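You operate a simulated robot arm through the tools that you are given. There is no shell and no other tool.

You run a simulated robot arm. Do the job below in one go: nothing can be reset, and whatever is moved stays where it is left.

JOB
Take the filled sack out of the holder and stand it on the bench.
Fine: lift the funnel off on to the bench, then turn the yellow and the blue clamp open; the beans stay in the sack.
Where things are to end (x, y in the base frame): silver funnel within 60 mm of [510, 650]; beige open jute sack within 60 mm of [930, 210].

The check looks at the end state, three seconds after you hand in, the way a careful person would. Anything else that was tipped, shoved, dropped, spilled or broken makes it a failure.

ROBOT AND FRAMES
A 7-joint arm with a two-finger parallel gripper, fixed in place. Base frame: the origin is at the foot of the arm, x ahead of it, y to its left, z up. Lengths are in mm, angles in degrees, forces in N, time in s.
Its first joint turns from -166.0 to 166.0 degrees. Payload 4.4 kg.
The TCP is the grasp point between the finger pads, 23 mm short of the fingertips. In the tool frame z runs along the fingers and y along their closing line. The gripper opens to 94 mm. The fingers are 38 mm wide and 10 mm thick; the gripper's body (54 by 96 mm) begins 39 mm behind the TCP.
Orientation is that of the tool frame in the base frame, as a unit quaternion [x, y, z, w]. With the fingers straight down and closing along the base's y, the tool's x points along the base's -x, its y along +y and its z along -z.

CONTROLS
- The arm moves only by the tool jog_arm. Its argument "plan" is text: rows parted by semicolons, each of 7 numbers parted by spaces: the turn, a rotation vector about the tool's x, y, z in units of 4 degrees (1.0 is 4 degrees), then the shift along the tool's x, y, z in units of 25 mm (1.0 is 25 mm), then the gripper command, from -1 (shut) to 1 (fully open), values between in proportion. In form: wx wy wz x y z gripper; .... A call has 1 to 20 rows; each row shifts and turns the commanded pose from where the row before left it, along the tool's axes as they then stand. A call with a number of a shift or a turn outside -1 to 1 is refused whole. Rows are played at 5 a second. More than 50 mm and 8.6 degrees between two rows, or a gripper value outside its range, and nothing of the call is played. A pose out of reach is approached as far as the arm can. The call stops where the force on the tool passes 40 N (or 10 N more than at its start, if that is more) or the arm is blocked; 0.2 s more then pass. Each finger travels about 108 mm/s and halts on what it meets, pressing with about 24 N; the grip force reading is that of the motor and also rises with nothing between the fingers. The clock runs only during rows and for 0.2 s after the last one: add rows that do not move to give the fingers time. It gives the time, the measured TCP pose, the force on the tool (base axes), the opening and the grip force at its end, in the units of the frame above (readings bear some noise), with the torque about the TCP (base axes, N m) and any sound that the robot's microphone picked up, and new pictures: "pictures" is both (left out), scene, wrist or none.
- Cameras (640 x 400 px; columns grow to the right, rows downward): "scene" is fixed at [50.7, 651, 1467.7]; the picture's right is [-0.33, -0.95, 0.00], its down [-0.59, 0.20, -0.79] and it looks along [0.74, -0.26, -0.62] (base axes); focal length 243 px, centre (320, 200). "wrist" rides on the gripper at [86, 16, -74] in the tool frame; the picture's right is [-0.18, 0.98, 0.00], its down [-0.58, -0.11, -0.81] and it looks along [-0.79, -0.15, 0.59] (tool axes); focal length 243 px, centre (320, 200). There is no depth. A picture from a camera that has moved, and an enlarged one, comes with that camera's place and axes in the base frame and with its lens.
- zoom(camera, box): a new picture of the part [left, top, right, bottom] of that camera's present view, enlarged. No time passes.
- finish_job(): hands the job in; it is judged then, once.

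Nothing tells you positions but the pictures and the camera data. Unless the task says otherwise, let go and move clear before handing in.

The tools are called after "Request:" by a JSON object that holds its "method" and its "body". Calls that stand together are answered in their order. jog_arm: Moves the arm, as the interface text tells. Its arguments: {"type":"object","properties":{"plan":{"type":"string"},"pictures":{"type":"string","enum":["both","scene","wrist","none"]}},"required":["plan"]} The other tools are called the same way: zoom (camera, box) takes an enlarged picture of a part of a camera's view; finish_job () hands the job in.

At the start:

```text
time: 0.0
ee_pos: [571.1, 245.4, 1251.2]
tcp_rot: [0.0, 1.0, -0.001, 0.0]
contact_force: [1.2, 0.7, 0.2]
ft_torque: [0.01, 0.02, -0.01]
finger_gap: 94.0
grasp_force: 0.1
```

scene: 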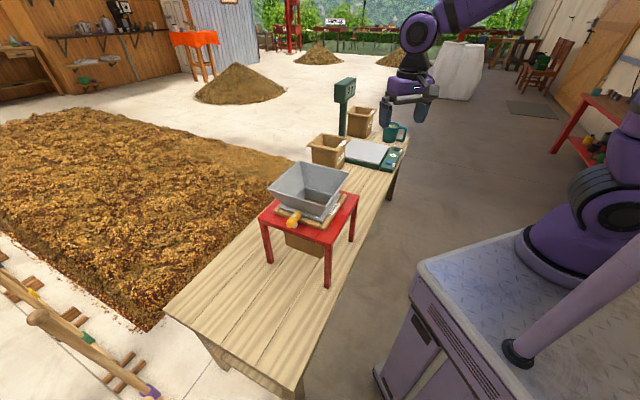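
wrist: 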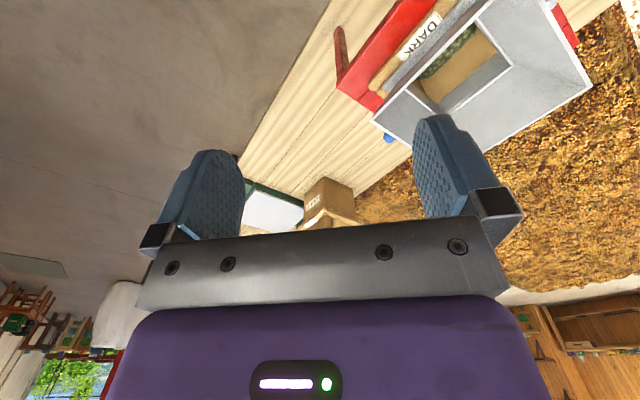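

I see a bench with a red holder frame carrying a silver funnel above a jute sack, with a yellow clamp in view and a blue one on the far side. I'll look closer before moving.

Request:
{"method": "zoom", "body": {"camera": "scene", "box": [240, 140, 380, 300]}}

Request:
{"method": "zoom", "body": {"camera": "scene", "box": [300, 60, 440, 190]}}

Request:
{"method": "zoom", "body": {"camera": "wrist", "box": [300, 0, 640, 240]}}

```text
2.50 times, centred on (310, 220) of scene
camera zoom: at [50.7, 651.0, 1467.7], right [-0.33, -0.95, 0.0], down [-0.59, 0.2, -0.79], along [0.74, -0.26, -0.62], focal length 608 px, centre (345, 150)
```

zoom: 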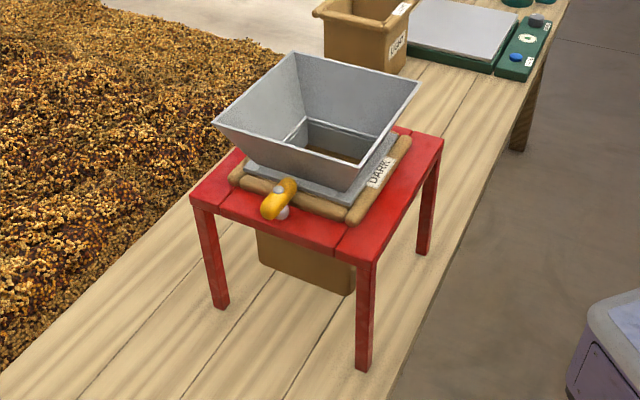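

```text
3.08 times, centred on (370, 125) of scene
camera zoom: at [50.7, 651.0, 1467.7], right [-0.33, -0.95, 0.0], down [-0.59, 0.2, -0.79], along [0.74, -0.26, -0.62], focal length 748 px, centre (166, 431)
```

zoom: 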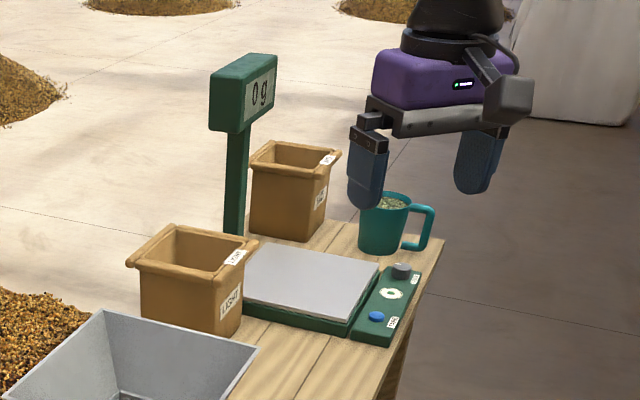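

```text
1.67 times, centred on (470, 120) of wrist
camera zoom: at [485.6, 261.7, 1323.2], right [0.18, 0.98, 0.0], down [0.58, -0.11, 0.81], along [0.79, -0.15, -0.59], focal length 404 px, centre (70, 333)
```

zoom: 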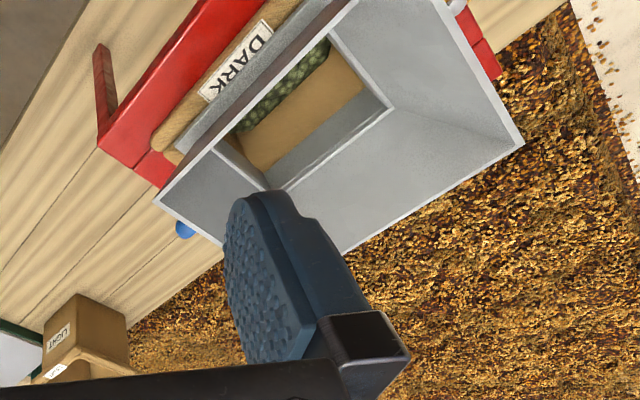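

I'll check the rest of the scene, since the right side shows a cabinet and arm parts that I need to place relative to the base frame.

Request:
{"method": "zoom", "body": {"camera": "scene", "box": [360, 120, 640, 400]}}

Request:
{"method": "zoom", "body": {"camera": "scene", "box": [140, 220, 340, 400]}}

Request:
{"method": "zoom", "body": {"camera": "scene", "box": [255, 150, 365, 220]}}

Request:
{"method": "zoom", "body": {"camera": "wrist", "box": [220, 100, 420, 260]}}

```text
1.43 times, centred on (500, 260) of scene
camera zoom: at [50.7, 651.0, 1467.7], right [-0.33, -0.95, 0.0], down [-0.59, 0.2, -0.79], along [0.74, -0.26, -0.62], focal length 347 px, centre (63, 114)
```

zoom: 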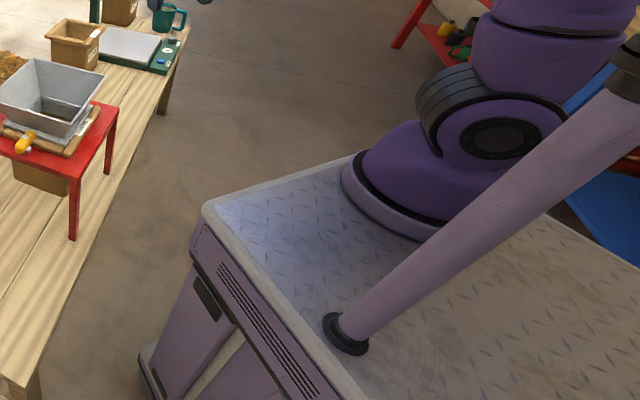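

```text
2.22 times, centred on (240, 310) of scene
camera zoom: at [50.7, 651.0, 1467.7], right [-0.33, -0.95, 0.0], down [-0.59, 0.2, -0.79], along [0.74, -0.26, -0.62], focal length 540 px, centre (498, -44)
```

zoom: 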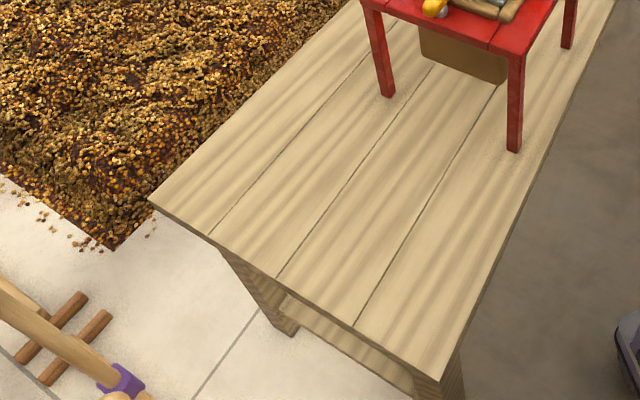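

```text
5.71 times, centred on (310, 185) of scene
camera zoom: at [50.7, 651.0, 1467.7], right [-0.33, -0.95, 0.0], down [-0.59, 0.2, -0.79], along [0.74, -0.26, -0.62], focal length 1389 px, centre (377, 286)
```

zoom: 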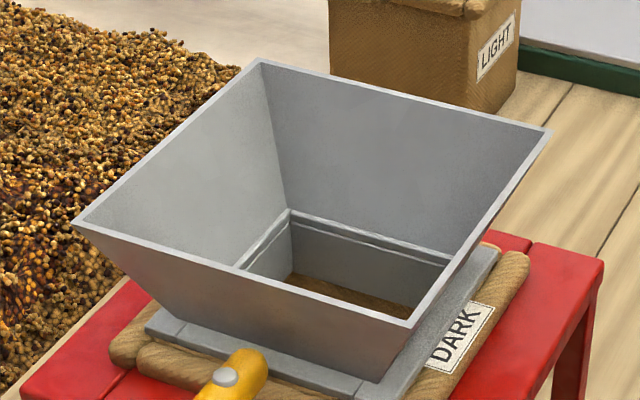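

```text
2.50 times, centred on (320, 180) of wrist
camera zoom: at [485.6, 261.7, 1323.2], right [0.18, 0.98, 0.0], down [0.58, -0.11, 0.81], along [0.79, -0.15, -0.59], focal length 606 px, centre (320, 250)
```

zoom: 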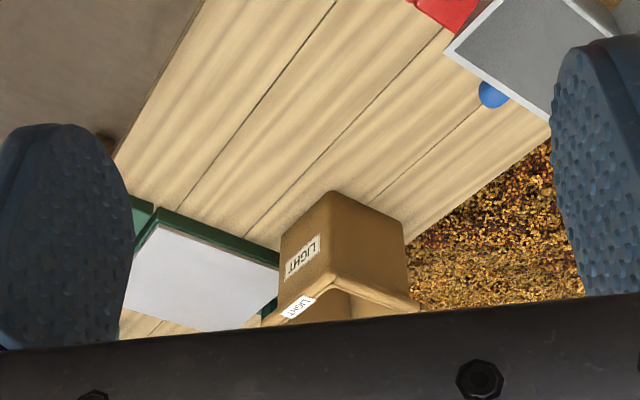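

The holder stands at roughly [697, 452], turned about 45°, with the bench top somewhere near z 660. I'll back the arm off to look at the holder, clamps and funnel from the side with the wrist camera.

Request:
{"method": "jog_arm", "body": {"plan": "0 0 0 0.98 0.91 0.44 1; 0 0 0 0.98 0.91 0.44 1; 0 0 0 0.98 0.91 0.44 1; 0 0 0 0.98 0.91 0.44 1; 0 0 0 0.98 0.91 0.44 1; 0 0 0 0.98 0.91 0.44 1; 0 0 0 0.98 0.91 0.44 1; 0 0 0 0.98 0.91 0.44 1; 0 0 0 0.98 0.91 0.44 1; 0 0 0 0 0 0 1"}}

```text
time: 2.2
ee_pos: [348.4, 452.4, 1150.9]
tcp_rot: [-0.001, 1.0, 0.0, 0.0]
contact_force: [-0.5, 0.2, -0.1]
ft_torque: [0.0, 0.04, 0.03]
finger_gap: 93.9
grasp_force: 0.1
camera wrist: at [264.3, 467.9, 1224.4], right [0.18, 0.98, 0.0], down [0.58, -0.11, 0.81], along [0.79, -0.15, -0.59], focal length 243 px, centre (320, 200)
```

scene: 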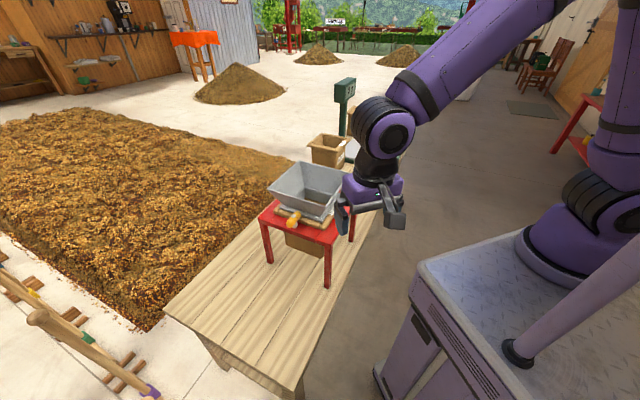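
wrist: 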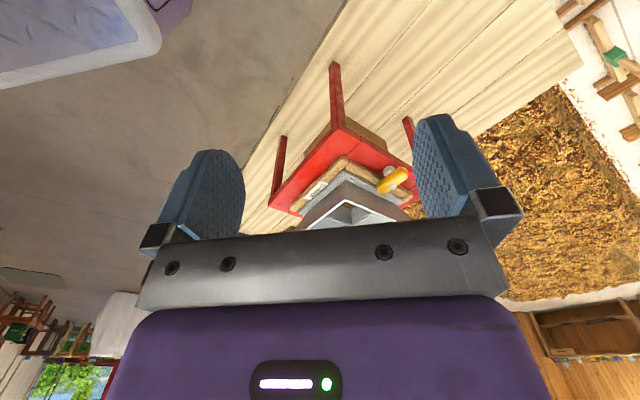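

The arm's joint on the cabinet turned with it, so that is this arm, and the cabinet corner sits near [353, 246, 900]. I'll zoom in on the holder from here.

Request:
{"method": "zoom", "body": {"camera": "wrist", "box": [240, 40, 440, 240]}}

Request:
{"method": "zoom", "body": {"camera": "wrist", "box": [280, 140, 420, 230]}}

Request:
{"method": "zoom", "body": {"camera": "scene", "box": [250, 150, 370, 300]}}

```text
2.00 times, centred on (340, 140) of wrist
camera zoom: at [264.3, 467.9, 1224.4], right [0.18, 0.98, 0.0], down [0.58, -0.11, 0.81], along [0.79, -0.15, -0.59], focal length 485 px, centre (280, 320)
```

zoom: 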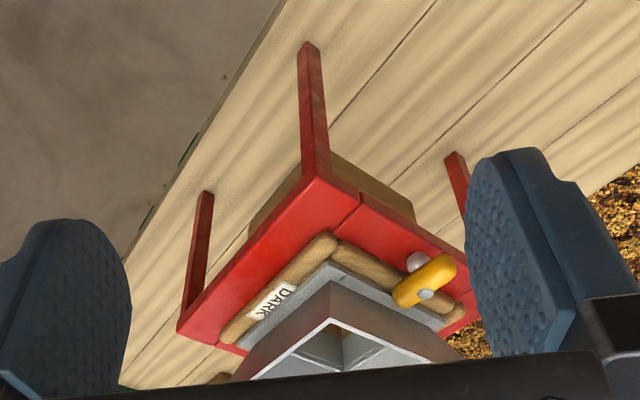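

```text
4.44 times, centred on (350, 185) of wrist
camera zoom: at [264.3, 467.9, 1224.4], right [0.18, 0.98, 0.0], down [0.58, -0.11, 0.81], along [0.79, -0.15, -0.59], focal length 1078 px, centre (187, 267)
```

zoom: 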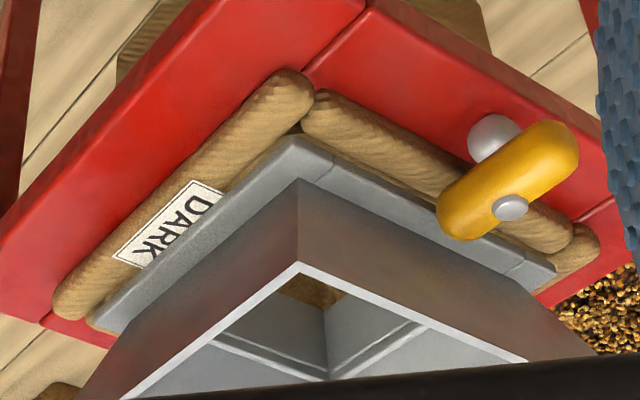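

```text
2.67 times, centred on (310, 225) of scene
camera zoom: at [50.7, 651.0, 1467.7], right [-0.33, -0.95, 0.0], down [-0.59, 0.2, -0.79], along [0.74, -0.26, -0.62], focal length 648 px, centre (347, 133)
```

zoom: 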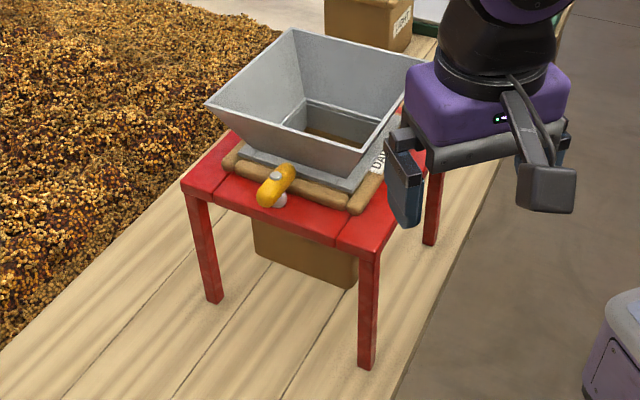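

Triangulating both views puts the bench top at z ≈ 609, the holder top at z ≈ 890, and the funnel rim square of about 215 mm at z ≈ 1000, centred near [722, 449]. Next I go above the funnel and tilt the hand so the wrist camera looks down on it.

Request:
{"method": "jog_arm", "body": {"plan": "0 0 0 -0.96 -0.05 -0.3 1; 0 0 0 -0.96 -0.05 -0.3 1; 0 0 0 -0.96 -0.05 -0.3 1; 0 0 0 -0.96 -0.05 -0.3 1; 0 0 0 -0.96 -0.05 -0.3 1; 0 0 0 -0.96 -0.05 -0.3 1; 0 0 0 -0.96 -0.05 -0.3 1; 0 0 0 -0.96 -0.05 -0.3 1; 0 0 0 -0.96 -0.05 -0.3 1; 0 0 0 -0.96 -0.05 -0.3 1; 0 0 0 -0.96 -0.05 -0.3 1; 0 0 0 -0.96 -0.05 -0.3 1; 0 0 0 -0.96 -0.05 -0.3 1; 0 0 0 -0.96 -0.05 -0.3 1; 0 0 0 -0.96 -0.05 -0.3 1", "pictures": "none"}}

Request:
{"method": "jog_arm", "body": {"plan": "0 1 0 0 0 0 1; 0 1 0 0 0 0 1; 0 1 0 0 0 0 1; 0 1 0 0 0 0 1; 0 1 0 0 0 0 1; 0 1 0 0 0 0 1; 0 1 0 0 0 0 1; 0 1 0 0 0 0 1; 0 1 0 0 0 0 1; 0 1 0 0 0 0 1; 0 0 0 0 0 0 1"}}

```text
time: 5.4
ee_pos: [709.5, 434.1, 1264.1]
tcp_rot: [0.0, 1.0, 0.0, 0.0]
contact_force: [-0.5, 0.5, -0.1]
ft_torque: [0.03, -0.04, 0.0]
finger_gap: 94.2
grasp_force: 0.1
```

```text
time: 7.8
ee_pos: [711.7, 432.8, 1264.1]
tcp_rot: [0.0, 0.939, 0.0, -0.343]
contact_force: [0.0, -0.3, -0.6]
ft_torque: [0.02, 0.01, -0.01]
finger_gap: 94.0
grasp_force: 0.0
camera wrist: at [693.2, 449.1, 1374.9], right [0.14, 0.98, -0.12], down [0.96, -0.11, 0.24], along [0.23, -0.15, -0.96], focal length 243 px, centre (320, 200)
```

scene: 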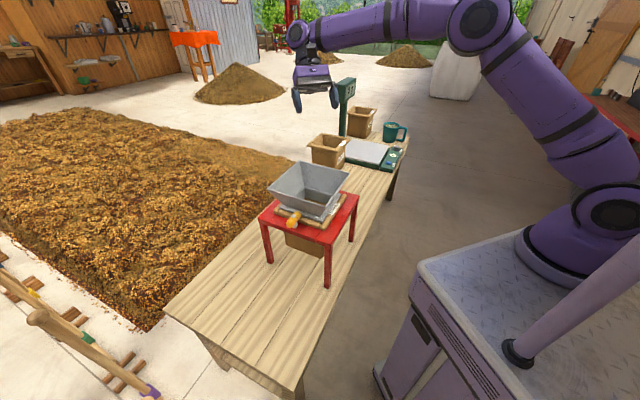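
wrist: 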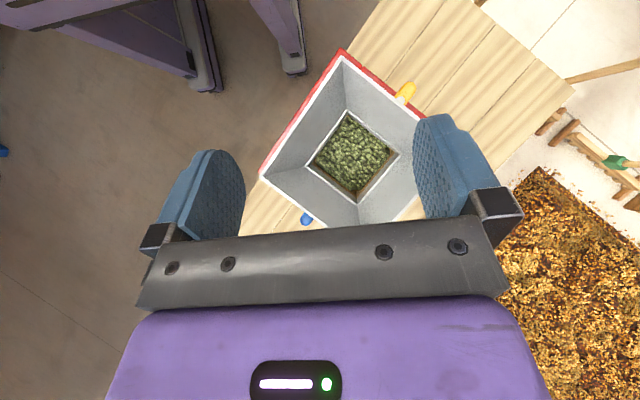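

I have a near top-down view: the funnel is over the sack, green beans show through its neck, and both clamps peek out. I'll zoom for detail.

Request:
{"method": "zoom", "body": {"camera": "wrist", "box": [240, 40, 440, 240]}}

Request:
{"method": "zoom", "body": {"camera": "wrist", "box": [290, 90, 420, 210]}}

```text
2.00 times, centred on (340, 140) of wrist
camera zoom: at [693.2, 449.1, 1374.9], right [0.14, 0.98, -0.12], down [0.96, -0.11, 0.24], along [0.23, -0.15, -0.96], focal length 485 px, centre (280, 320)
```

zoom: 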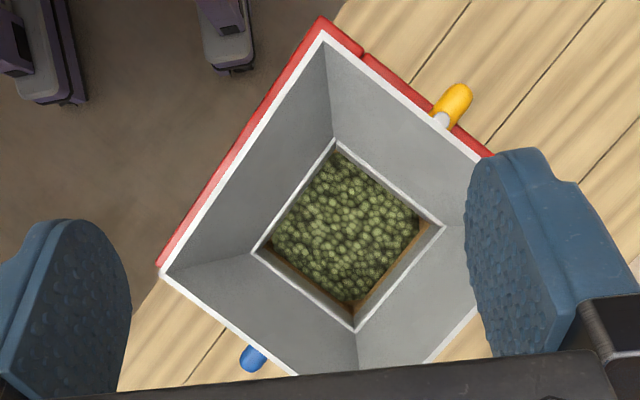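

```text
3.33 times, centred on (355, 150) of wrist
camera zoom: at [693.2, 449.1, 1374.9], right [0.14, 0.98, -0.12], down [0.96, -0.11, 0.24], along [0.23, -0.15, -0.96], focal length 809 px, centre (203, 367)
```

zoom: 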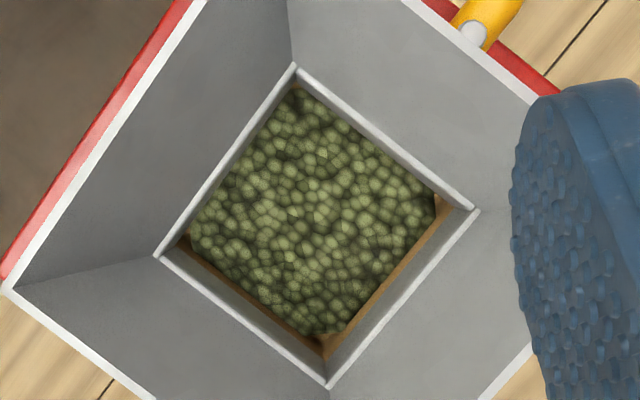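

I'll zoom closely on each clamp from the scene camera to get their shape and axis right.

Request:
{"method": "zoom", "body": {"camera": "scene", "box": [270, 195, 320, 235]}}

Request:
{"method": "zoom", "body": {"camera": "wrist", "box": [380, 60, 440, 110]}}

Request:
{"method": "zoom", "body": {"camera": "wrist", "box": [280, 190, 340, 240]}}

```text
10.00 times, centred on (295, 215) of scene
camera zoom: at [50.7, 651.0, 1467.7], right [-0.33, -0.95, 0.0], down [-0.59, 0.2, -0.79], along [0.74, -0.26, -0.62], focal length 2431 px, centre (570, 50)
```

zoom: 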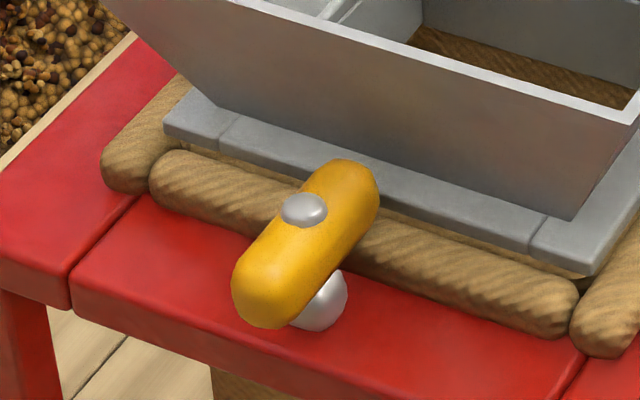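

```text
8.00 times, centred on (410, 85) of wrist
camera zoom: at [693.2, 449.1, 1374.9], right [0.14, 0.98, -0.12], down [0.96, -0.11, 0.24], along [0.23, -0.15, -0.96], focal length 1941 px, centre (-400, 1120)
```

zoom: 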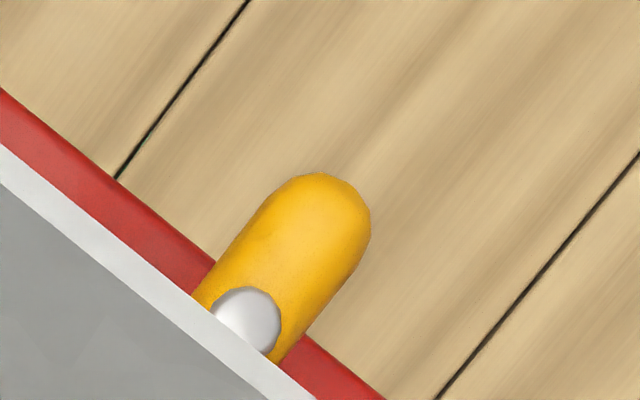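

```text
8.00 times, centred on (310, 215) of wrist
camera zoom: at [693.2, 449.1, 1374.9], right [0.14, 0.98, -0.12], down [0.96, -0.11, 0.24], along [0.23, -0.15, -0.96], focal length 1941 px, centre (400, 80)
```

zoom: 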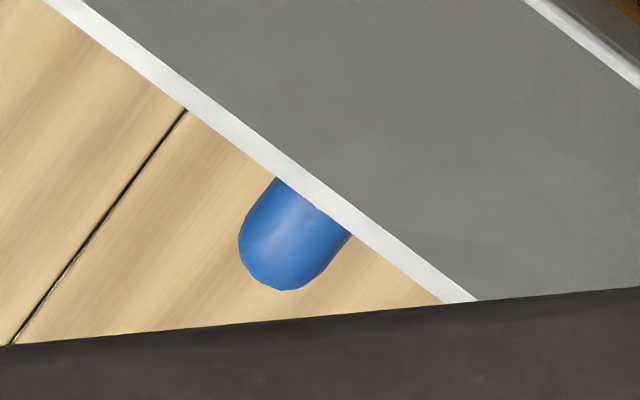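

The funnel neck is about 120 mm square and the rim about 212 mm, so I'll pinch the robot-side wall with the tool tilted along the wall slope (about 31°). First I level the hand and yaw it 45° to line up with the holder.

Request:
{"method": "jog_arm", "body": {"plan": "0 -1 0 0 0 0 1; 0 -1 0 0 0 0 1; 0 -1 0 0 0 0 1; 0 -1 0 0 0 0 1; 0 -1 0 0 0 0 1; 0 -1 0 0 0 0 1; 0 -1 0 0 0 0 1; 0 -1 0 0 0 0 1; 0 -1 0 0 0 0 1; 0 -1 0 0 0 0 1; 0 0 1 0 0 0 1; 0 0 1 0 0 0 1; 0 0 1 0 0 0 1; 0 0 1 0 0 0 1; 0 0 1 0 0 0 1; 0 0 1 0 0 0 1; 0 0 1 0 0 0 1; 0 0 1 0 0 0 1; 0 0 1 0 0 0 1; 0 0 1 0 0 0 1", "pictures": "none"}}

Request:
{"method": "jog_arm", "body": {"plan": "0 0 1 0 -0.6 0 1; 0 0 0.25 0 -0.6 0 1; 0 0 0 0 -0.6 0.5 1; 0 0 0 0 -0.6 0.5 1; 0 0 0 0 -0.6 0.5 1; 0 0 0 0 -0.6 0.5 1; 0 0 0 0 -0.6 0.5 1; 0 0 0 0 -0.5 0.5 1; -0.97 0 0 0 0 0.5 1; -0.97 0 0 0 0 0.5 1; -0.97 0 0 0 0 0.5 1; -0.97 0 0 0 0 0.5 1; -0.97 0 0 0 0 0 1; -0.97 0 0 0 0 0 1; -0.97 0 0 0 0 0 1; -0.97 0 0 0 0 0 1; 0 0 0 0 0 0 1"}}

```text
time: 12.0
ee_pos: [710.4, 431.4, 1263.5]
tcp_rot: [0.342, 0.94, 0.0, 0.0]
contact_force: [0.0, 1.0, 0.2]
ft_torque: [-0.01, 0.0, 0.01]
finger_gap: 94.1
grasp_force: 0.0
```

```text
time: 15.6
ee_pos: [632.1, 351.4, 1139.3]
tcp_rot: [0.369, 0.89, 0.248, 0.102]
contact_force: [-0.8, -0.8, 0.5]
ft_torque: [-0.03, 0.01, -0.03]
finger_gap: 93.9
grasp_force: 0.0
camera wrist: at [554.6, 396.0, 1209.9], right [0.73, 0.46, 0.51], down [0.05, -0.77, 0.63], along [0.69, -0.43, -0.58], focal length 243 px, centre (320, 200)
```

scene: 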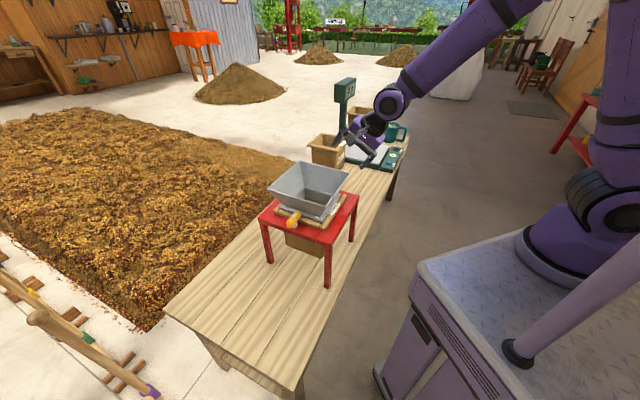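
wrist: 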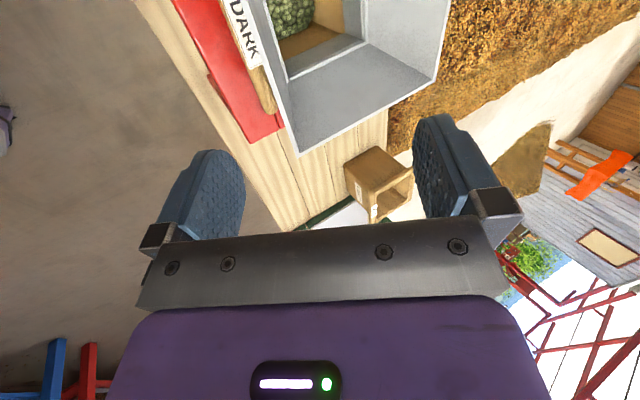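

The hand is tilted and hovering by the near wall. I'll zoom to check the funnel wall's slope and the neck height before descending.

Request:
{"method": "zoom", "body": {"camera": "wrist", "box": [180, 0, 460, 180]}}

Request:
{"method": "zoom", "body": {"camera": "wrist", "box": [200, 60, 320, 180]}}

```text
2.22 times, centred on (320, 90) of wrist
camera zoom: at [554.6, 396.0, 1209.9], right [0.73, 0.46, 0.51], down [0.05, -0.77, 0.63], along [0.69, -0.43, -0.58], focal length 539 px, centre (320, 444)
```

zoom: 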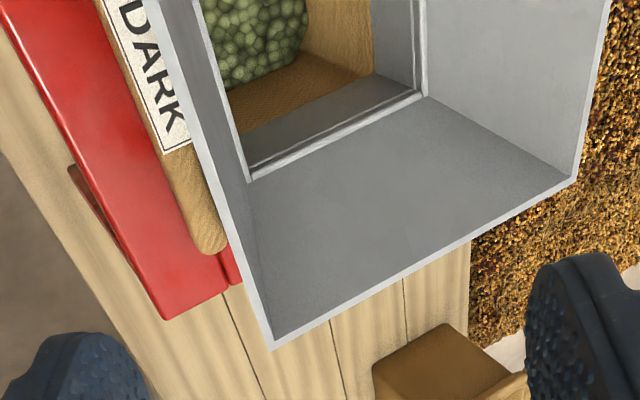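

```text
3.33 times, centred on (260, 120) of wrist
camera zoom: at [554.6, 396.0, 1209.9], right [0.73, 0.46, 0.51], down [0.05, -0.77, 0.63], along [0.69, -0.43, -0.58], focal length 809 px, centre (520, 467)
```

zoom: 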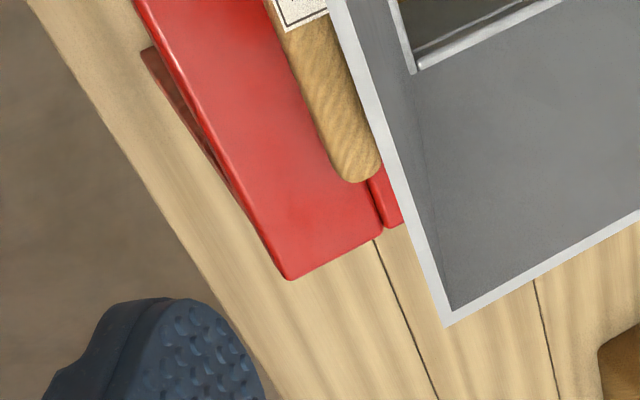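

Neck height comes out near z 908, so the wall is about 24° off vertical. I'll ease the tilt to 24° and come down to just above the rim, straddling the near wall.

Request:
{"method": "jog_arm", "body": {"plan": "0.85 0 0 0 0 0 1; 0.85 0 0 0 0 0 1; 0 0 0 0 -0.19 0.8 1; 0 0 0 0 -0.19 0.8 1; 0 0 0 0 -0.19 0.8 1; 0 0 0 0 -0.19 0.8 1; 0 0 0 0 -0.19 0.8 1; 0 0 0 0 0 0 1"}}

```text
time: 17.4
ee_pos: [646.2, 364.3, 1038.0]
tcp_rot: [0.375, 0.903, 0.194, 0.081]
contact_force: [-1.3, -0.1, 0.6]
ft_torque: [0.0, 0.03, -0.03]
finger_gap: 94.0
grasp_force: 0.0
camera wrist: at [574.5, 415.2, 1110.9], right [0.76, 0.5, 0.4], down [0.11, -0.72, 0.69], along [0.64, -0.48, -0.6], focal length 243 px, centre (320, 200)
```

scene: 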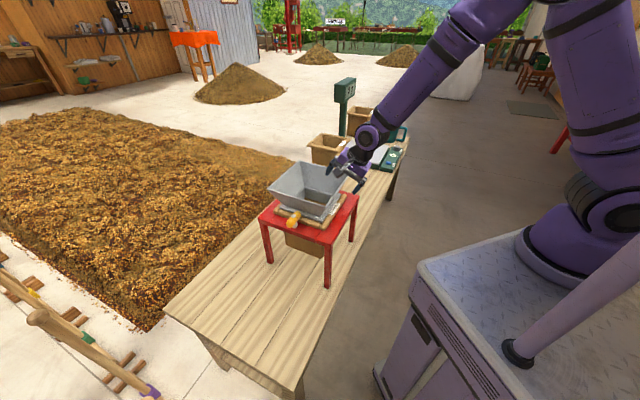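
wrist: 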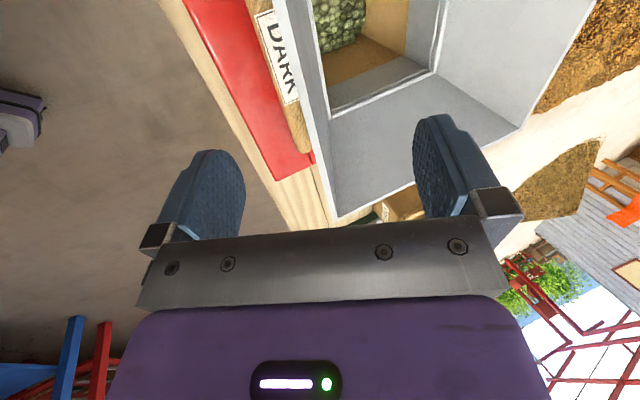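

The wall lies centred between the fingers. I'll move in part way along the tool axis and check.

Request:
{"method": "jog_arm", "body": {"plan": "0 0 0 0 0 0.6 1; 0 0 0 0 0 0.6 1; 0 0 0 0 0 0.6 1; 0 0 0 0 0 0 1"}}

```text
time: 18.4
ee_pos: [659.1, 377.7, 996.8]
tcp_rot: [0.375, 0.903, 0.194, 0.08]
contact_force: [0.7, -1.0, -0.4]
ft_torque: [0.03, 0.03, -0.03]
finger_gap: 94.0
grasp_force: 0.1
camera wrist: at [587.3, 428.1, 1069.9], right [0.76, 0.5, 0.4], down [0.11, -0.72, 0.69], along [0.64, -0.48, -0.6], focal length 243 px, centre (320, 200)
```

scene: 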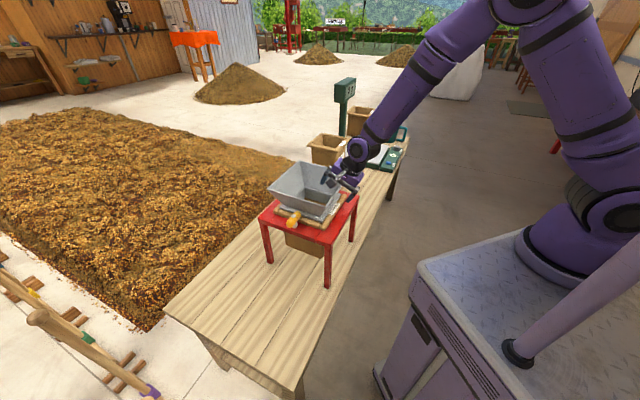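
wrist: 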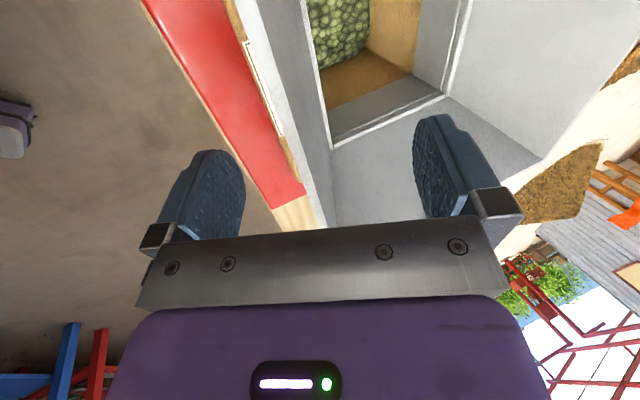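

Request:
{"method": "zoom", "body": {"camera": "wrist", "box": [200, 80, 460, 240]}}

Request:
{"method": "zoom", "body": {"camera": "scene", "box": [270, 130, 370, 220]}}

```text
2.46 times, centred on (330, 160) of wrist
camera zoom: at [587.3, 428.1, 1069.9], right [0.76, 0.5, 0.4], down [0.11, -0.72, 0.69], along [0.64, -0.48, -0.6], focal length 597 px, centre (295, 298)
```

zoom: 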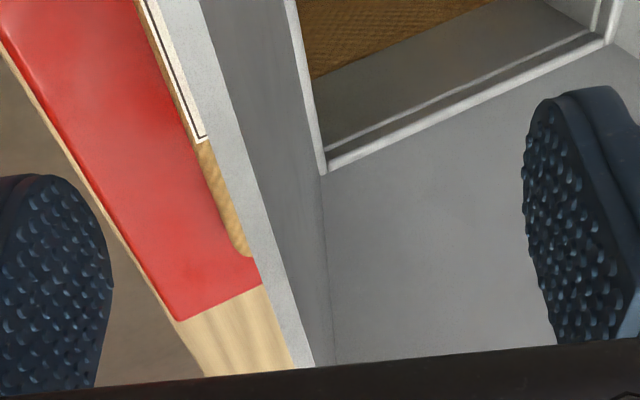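

```text
4.44 times, centred on (320, 175) of scene
camera zoom: at [50.7, 651.0, 1467.7], right [-0.33, -0.95, 0.0], down [-0.59, 0.2, -0.79], along [0.74, -0.26, -0.62], focal length 1080 px, centre (320, 311)
```

zoom: 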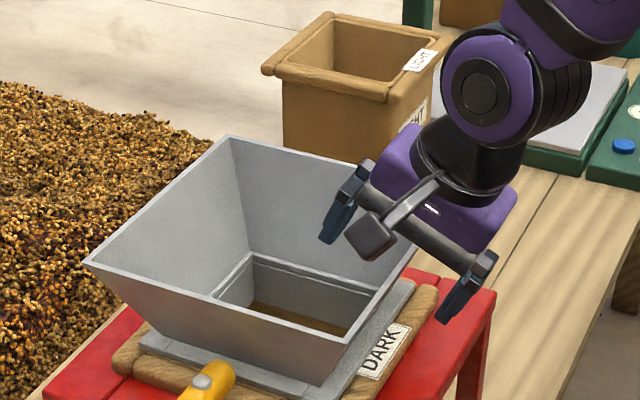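

The wall sits about 3 mm toward the outer finger, so I'll correct that, move in the last 24 mm, and close.

Request:
{"method": "jog_arm", "body": {"plan": "0 0 0 0 -0.1 0.5 1; 0 0 0 0 0 0.46 1; 0 0 0 0 0 0 1; 0 0 0 0 0 0 -1; 0 0 0 0 0 0 -1; 0 0 0 0 0 0 -1; 0 0 0 0 0 0 -1; 0 0 0 0 0 0 -1"}}

```text
time: 20.2
ee_pos: [664.0, 383.4, 974.2]
tcp_rot: [0.374, 0.903, 0.194, 0.08]
contact_force: [-0.2, -0.1, -0.1]
ft_torque: [-0.25, 0.24, -0.02]
finger_gap: 4.6
grasp_force: 23.9
camera wrist: at [592.9, 433.6, 1046.8], right [0.76, 0.5, 0.4], down [0.11, -0.72, 0.69], along [0.64, -0.48, -0.6], focal length 243 px, centre (320, 200)
```

scene: 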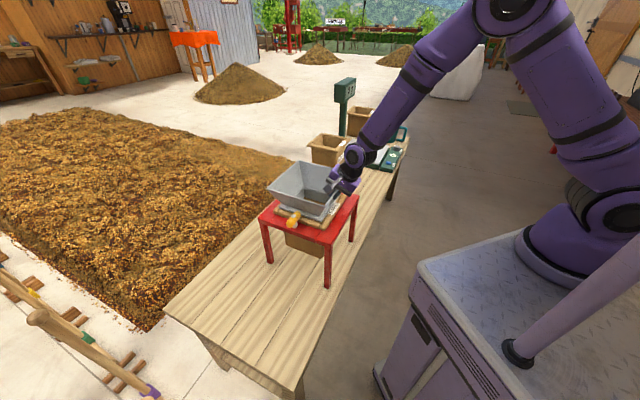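
wrist: 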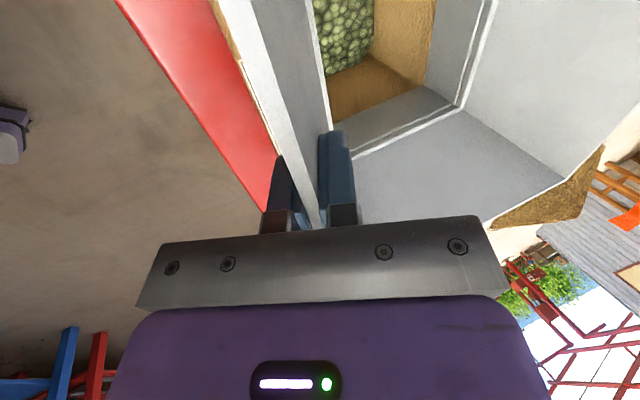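

The funnel wall is gripped (gap 4.6 mm). I'll lift just 10 mm vertically and read force and torque.

Request:
{"method": "jog_arm", "body": {"plan": "0 0 0 0 0.082 -0.182 -1; 0 0 0 0 0.082 -0.182 -1; 0 0 0 0 0 0 -1; 0 0 0 0 0 0 -1"}}

```text
time: 21.2
ee_pos: [664.4, 382.5, 983.5]
tcp_rot: [0.374, 0.904, 0.193, 0.08]
contact_force: [0.0, -0.5, -3.2]
ft_torque: [-0.24, 0.22, 0.01]
finger_gap: 4.4
grasp_force: 23.6
camera wrist: at [593.0, 434.0, 1056.9], right [0.76, 0.5, 0.4], down [0.11, -0.72, 0.69], along [0.64, -0.48, -0.6], focal length 243 px, centre (320, 200)
```

scene: 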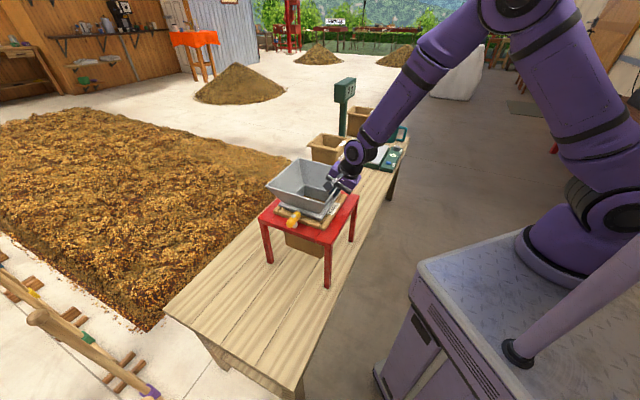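
wrist: 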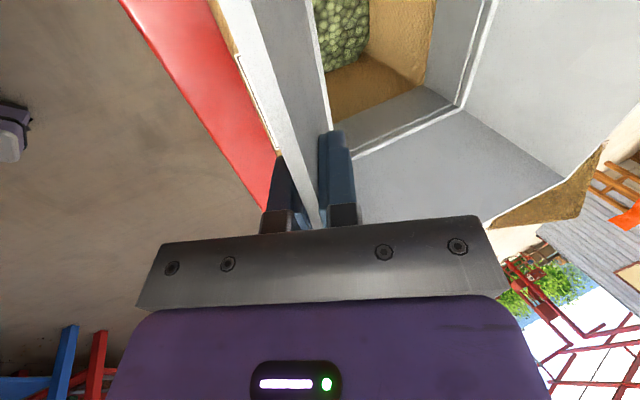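

The funnel weighs only about 3 N and holds level. I'll lift it 110 mm more and look at its underside clearance.

Request:
{"method": "jog_arm", "body": {"plan": "0 0 0 0 0.28 -0.62 -1; 0 0 0 0 0.28 -0.62 -1; 0 0 0 0 0.28 -0.62 -1; 0 0 0 0 0.28 -0.62 -1; 0 0 0 0 0.28 -0.62 -1; 0 0 0 0 0.28 -0.62 -1; 0 0 0 0 0.28 -0.62 -1; 0 0 0 0 0 0 -1"}}

Request:
{"method": "zoom", "body": {"camera": "scene", "box": [240, 110, 380, 250]}}

```text
time: 23.0
ee_pos: [664.9, 382.4, 1103.2]
tcp_rot: [0.374, 0.904, 0.193, 0.08]
contact_force: [-0.1, 0.9, -3.1]
ft_torque: [-0.25, 0.26, 0.0]
finger_gap: 4.5
grasp_force: 24.2
camera wrist: at [593.1, 433.9, 1176.4], right [0.76, 0.5, 0.4], down [0.11, -0.72, 0.69], along [0.64, -0.48, -0.6], focal length 243 px, centre (320, 200)
```

scene: 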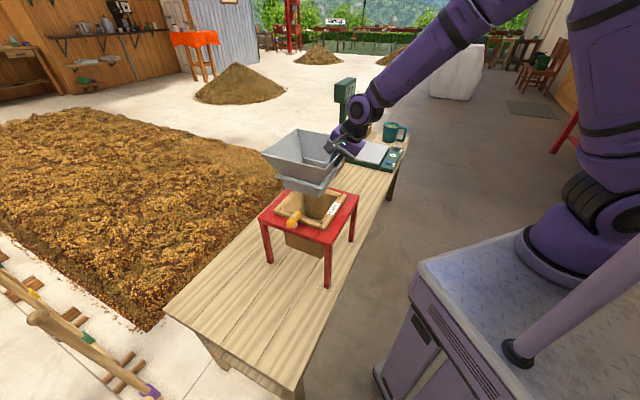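
wrist: 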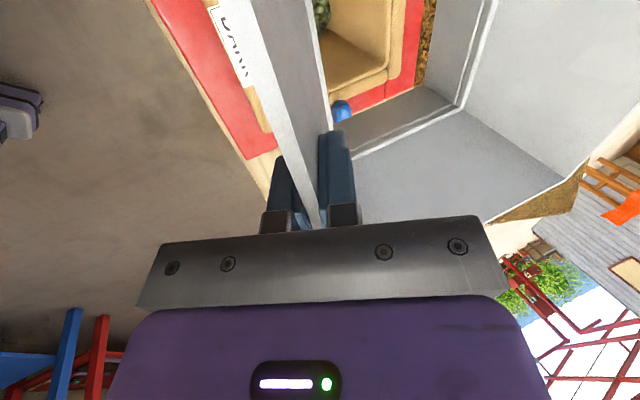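

```text
2.86 times, centred on (310, 180) of scene
camera zoom: at [50.7, 651.0, 1467.7], right [-0.33, -0.95, 0.0], down [-0.59, 0.2, -0.79], along [0.74, -0.26, -0.62], focal length 695 px, centre (349, 257)
```

zoom: 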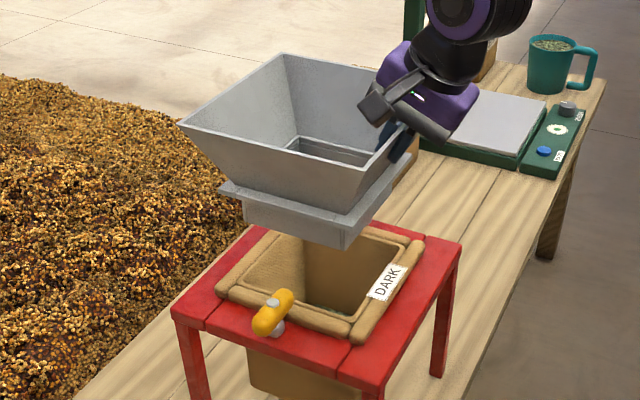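

The funnel is clear of the sack, and the sack's rim, label and clamps are visible. I'll carry it along the bench toward [510, 650] at this height.

Request:
{"method": "jog_arm", "body": {"plan": "0 0 0 0.4 -0.039 -0.017 -1; 0 0 0 0.8 -0.039 -0.017 -1; 0 0 0 0.97 -0.039 -0.017 -1; 0 0 0 0.97 -0.039 -0.017 -1; 0 0 0 0.97 -0.039 -0.017 -1; 0 0 0 0.97 -0.039 -0.017 -1; 0 0 0 0.97 -0.039 -0.017 -1; 0 0 0 0.97 -0.039 -0.017 -1; 0 0 0 0.97 -0.039 -0.017 -1; 0 0 0 0.97 -0.039 -0.017 -1; 0 0 0 0.97 -0.039 -0.017 -1; 0 0 0 0.97 -0.039 -0.017 -1; 0 0 0 0.7 -0.039 -0.017 -1; 0 0 0 0.35 -0.039 -0.017 -1; 0 0 0 0 0 0 -1"}}

```text
time: 26.4
ee_pos: [517.2, 555.8, 1127.7]
tcp_rot: [0.427, 0.876, 0.206, 0.082]
contact_force: [0.3, 0.5, -3.9]
ft_torque: [-0.22, 0.25, 0.0]
finger_gap: 4.5
grasp_force: 23.7
stopped in row 15: the arm was blocked; the commanded pose is now the measured one
camera wrist: at [452.3, 612.6, 1203.0], right [0.82, 0.39, 0.42], down [0.03, -0.75, 0.66], along [0.57, -0.53, -0.62], focal length 243 px, centre (320, 200)
```

scene: 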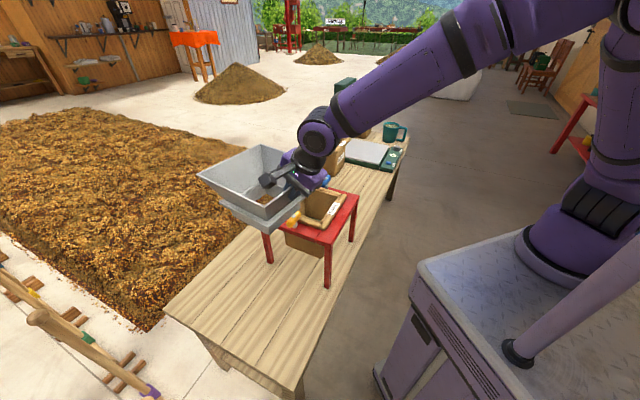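
wrist: 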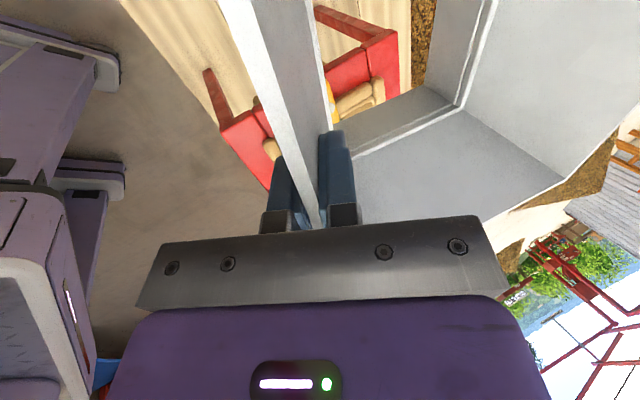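

The arm stopped short of the target with a changed yaw, so it probably met a joint limit rather than an obstacle; the funnel is still held level. I'll test by turning the tool the other way about its axis.

Request:
{"method": "jog_arm", "body": {"plan": "0 0 -0.5 0 0 0 -1; 0 0 -0.5 0 0 0 -1; 0 0 -0.5 0 0 0 -1; 0 0 -0.5 0 0 0 -1; 0 0 0 0 0 0 -1"}}

```text
time: 27.6
ee_pos: [514.0, 557.8, 1123.6]
tcp_rot: [0.364, 0.905, 0.198, 0.096]
contact_force: [-0.3, 0.0, -3.7]
ft_torque: [-0.25, 0.2, 0.01]
finger_gap: 4.4
grasp_force: 23.8
camera wrist: at [440.1, 607.9, 1194.0], right [0.74, 0.52, 0.43], down [0.09, -0.71, 0.7], along [0.66, -0.48, -0.57], focal length 243 px, centre (320, 200)
```

scene: 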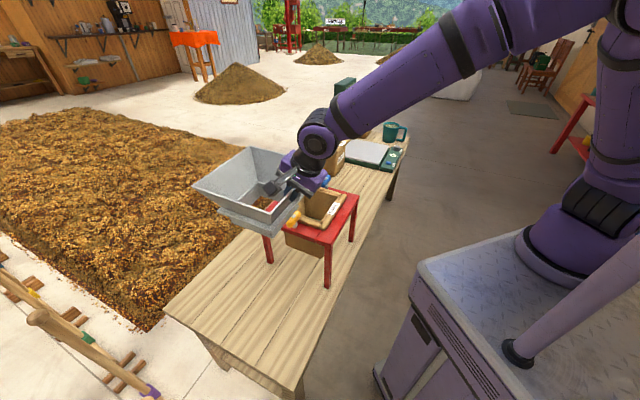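
wrist: 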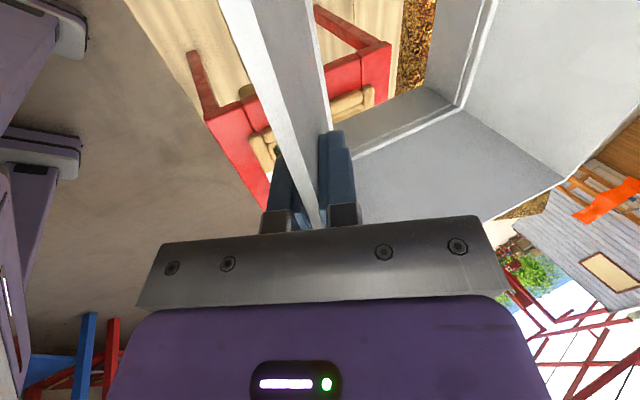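

It follows that turn, so it was a wrist limit. I'll rotate the whole hand about the vertical by about 20° in that direction (and level the small roll), which frees the arm for the placing spot.

Request:
{"method": "jog_arm", "body": {"plan": "0.022 0.433 -0.75 0 0 0 -1; 0.022 0.433 -0.75 0 0 0 -1; 0.022 0.433 -0.75 0 0 0 -1; 0.022 0.433 -0.75 0 0 0 -1; 0.022 0.433 -0.75 0 0 0 -1; 0.022 0.433 -0.75 0 0 0 -1; 0 0 0 0 0 0 -1"}}

```text
time: 29.2
ee_pos: [512.8, 557.3, 1120.8]
tcp_rot: [0.198, 0.957, 0.207, 0.043]
contact_force: [0.1, 0.4, -2.9]
ft_torque: [-0.3, 0.14, 0.0]
finger_gap: 4.4
grasp_force: 23.9
camera wrist: at [429.6, 578.2, 1194.7], right [0.52, 0.75, 0.41], down [0.36, -0.63, 0.69], along [0.77, -0.22, -0.6], focal length 243 px, centre (320, 200)
```

scene: 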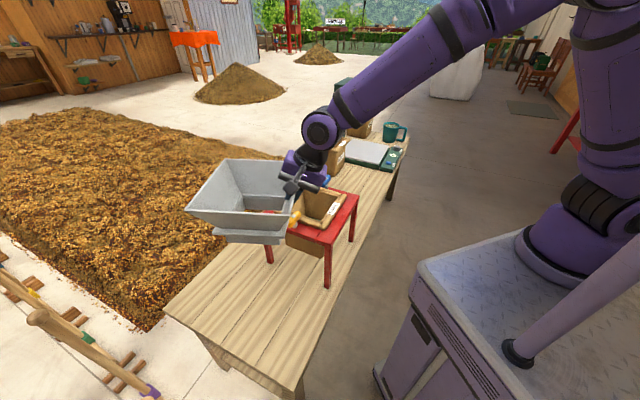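
wrist: 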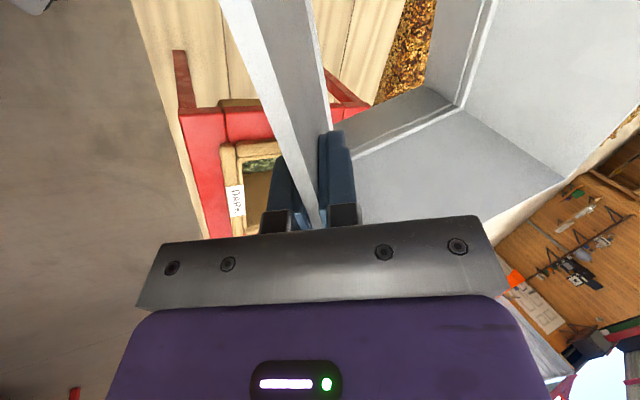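

Level and free again. Now I shift the funnel centre over [510, 650] and descend most of the way, stopping about 45 mm above the bench.

Request:
{"method": "jog_arm", "body": {"plan": "0 0 0 0.527 -0.115 -0.052 -1; 0 0 0 0.527 -0.115 -0.052 -1; 0 0 0 0.527 -0.115 -0.052 -1; 0 0 0 0 -0.413 0.91 -1; 0 0 0 0 -0.413 0.91 -1; 0 0 0 0 -0.413 0.91 -1; 0 0 0 0 -0.413 0.91 -1; 0 0 0 0 -0.413 0.91 -1; 0 0 0 0 -0.413 0.91 -1; 0 0 0 0 -0.413 0.91 -1; 0 0 0 0 -0.413 0.91 -1; 0 0 0 0 0 0 -1"}}

```text
time: 31.8
ee_pos: [474.8, 564.4, 920.6]
tcp_rot: [0.199, 0.957, 0.206, 0.043]
contact_force: [0.2, 0.1, -3.6]
ft_torque: [-0.29, 0.13, -0.01]
finger_gap: 4.4
grasp_force: 24.1
camera wrist: at [389.8, 585.0, 994.2], right [0.53, 0.75, 0.41], down [0.36, -0.63, 0.69], along [0.77, -0.22, -0.6], focal length 243 px, centre (320, 200)
```

scene: 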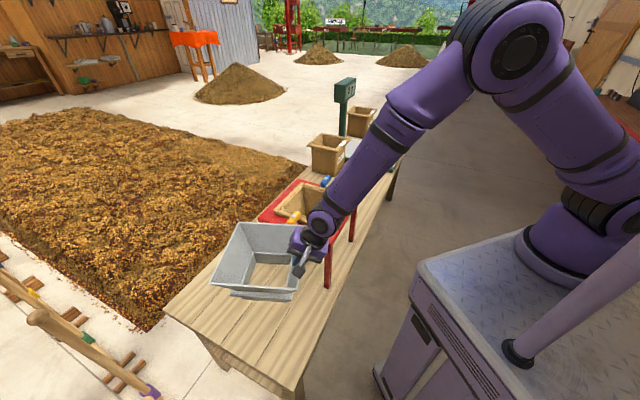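
wrist: 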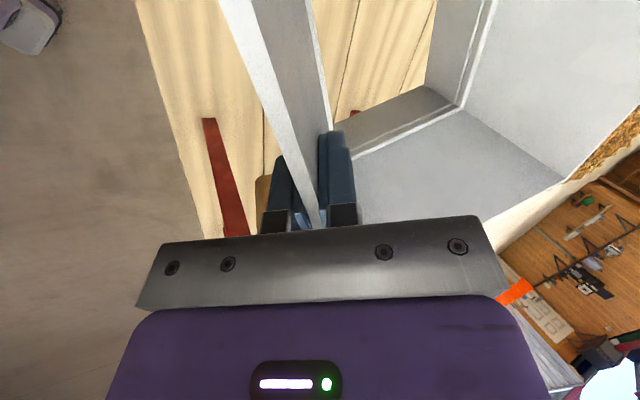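

Clear so far. I'll descend another 165 mm, then look closely before touching down.

Request:
{"method": "jog_arm", "body": {"plan": "0 0 0 0 -0.34 0.75 -1; 0 0 0 0 -0.34 0.75 -1; 0 0 0 0 -0.34 0.75 -1; 0 0 0 0 -0.34 0.75 -1; 0 0 0 0 -0.34 0.75 -1; 0 0 0 0 -0.34 0.75 -1; 0 0 0 0 -0.34 0.75 -1; 0 0 0 0 -0.34 0.75 -1; 0 0 0 0 0 0 -1"}}

Request:
{"method": "zoom", "body": {"camera": "scene", "box": [200, 180, 360, 320]}}

```text
time: 33.8
ee_pos: [473.5, 565.1, 755.0]
tcp_rot: [0.2, 0.957, 0.206, 0.043]
contact_force: [0.1, -0.3, -2.2]
ft_torque: [-0.28, 0.13, -0.03]
finger_gap: 4.4
grasp_force: 23.6
camera wrist: at [389.6, 585.0, 829.1], right [0.53, 0.75, 0.41], down [0.36, -0.63, 0.69], along [0.77, -0.22, -0.6], focal length 243 px, centre (320, 200)
```

scene: 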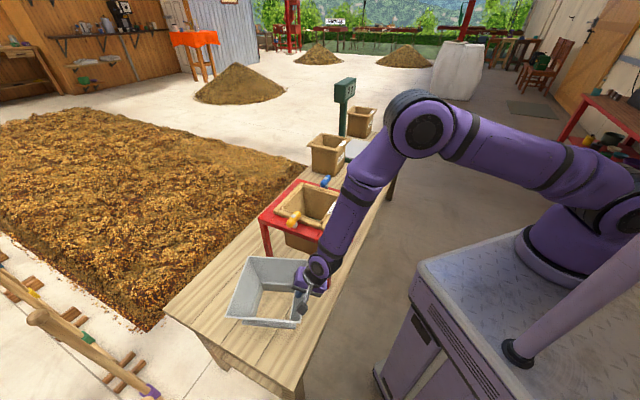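
wrist: 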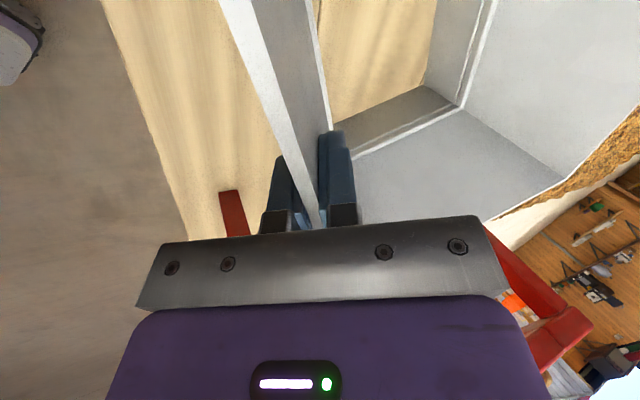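

```text
2.86 times, centred on (280, 250) of scene
camera zoom: at [50.7, 651.0, 1467.7], right [-0.33, -0.95, 0.0], down [-0.59, 0.2, -0.79], along [0.74, -0.26, -0.62], focal length 695 px, centre (434, 57)
```

zoom: 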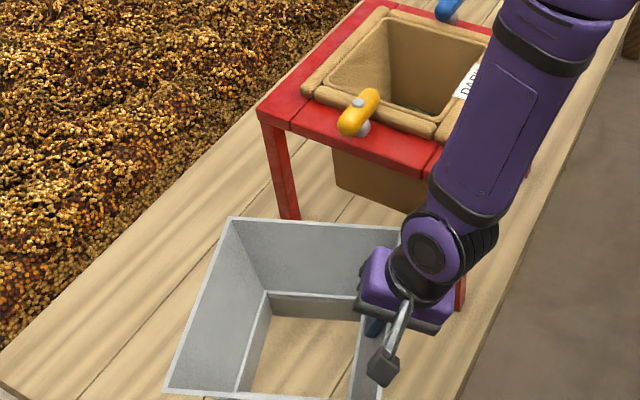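

The funnel is about 30 mm above the bench in a clear patch, and the forearm stays clear of the holder. I'll lower it slowly.

Request:
{"method": "jog_arm", "body": {"plan": "0 0 0 0 -0.083 0.182 -1; 0 0 0 0 -0.083 0.182 -1; 0 0 0 0 -0.083 0.182 -1; 0 0 0 0 -0.083 0.182 -1; 0 0 0 0 -0.05 0.109 -1; 0 0 0 0 0 0 -1", "pictures": "none"}}

```text
time: 35.2
ee_pos: [474.7, 565.2, 735.7]
tcp_rot: [0.199, 0.956, 0.209, 0.044]
contact_force: [0.4, 2.1, 23.7]
ft_torque: [0.61, -0.28, 0.08]
finger_gap: 4.4
grasp_force: 24.3
```

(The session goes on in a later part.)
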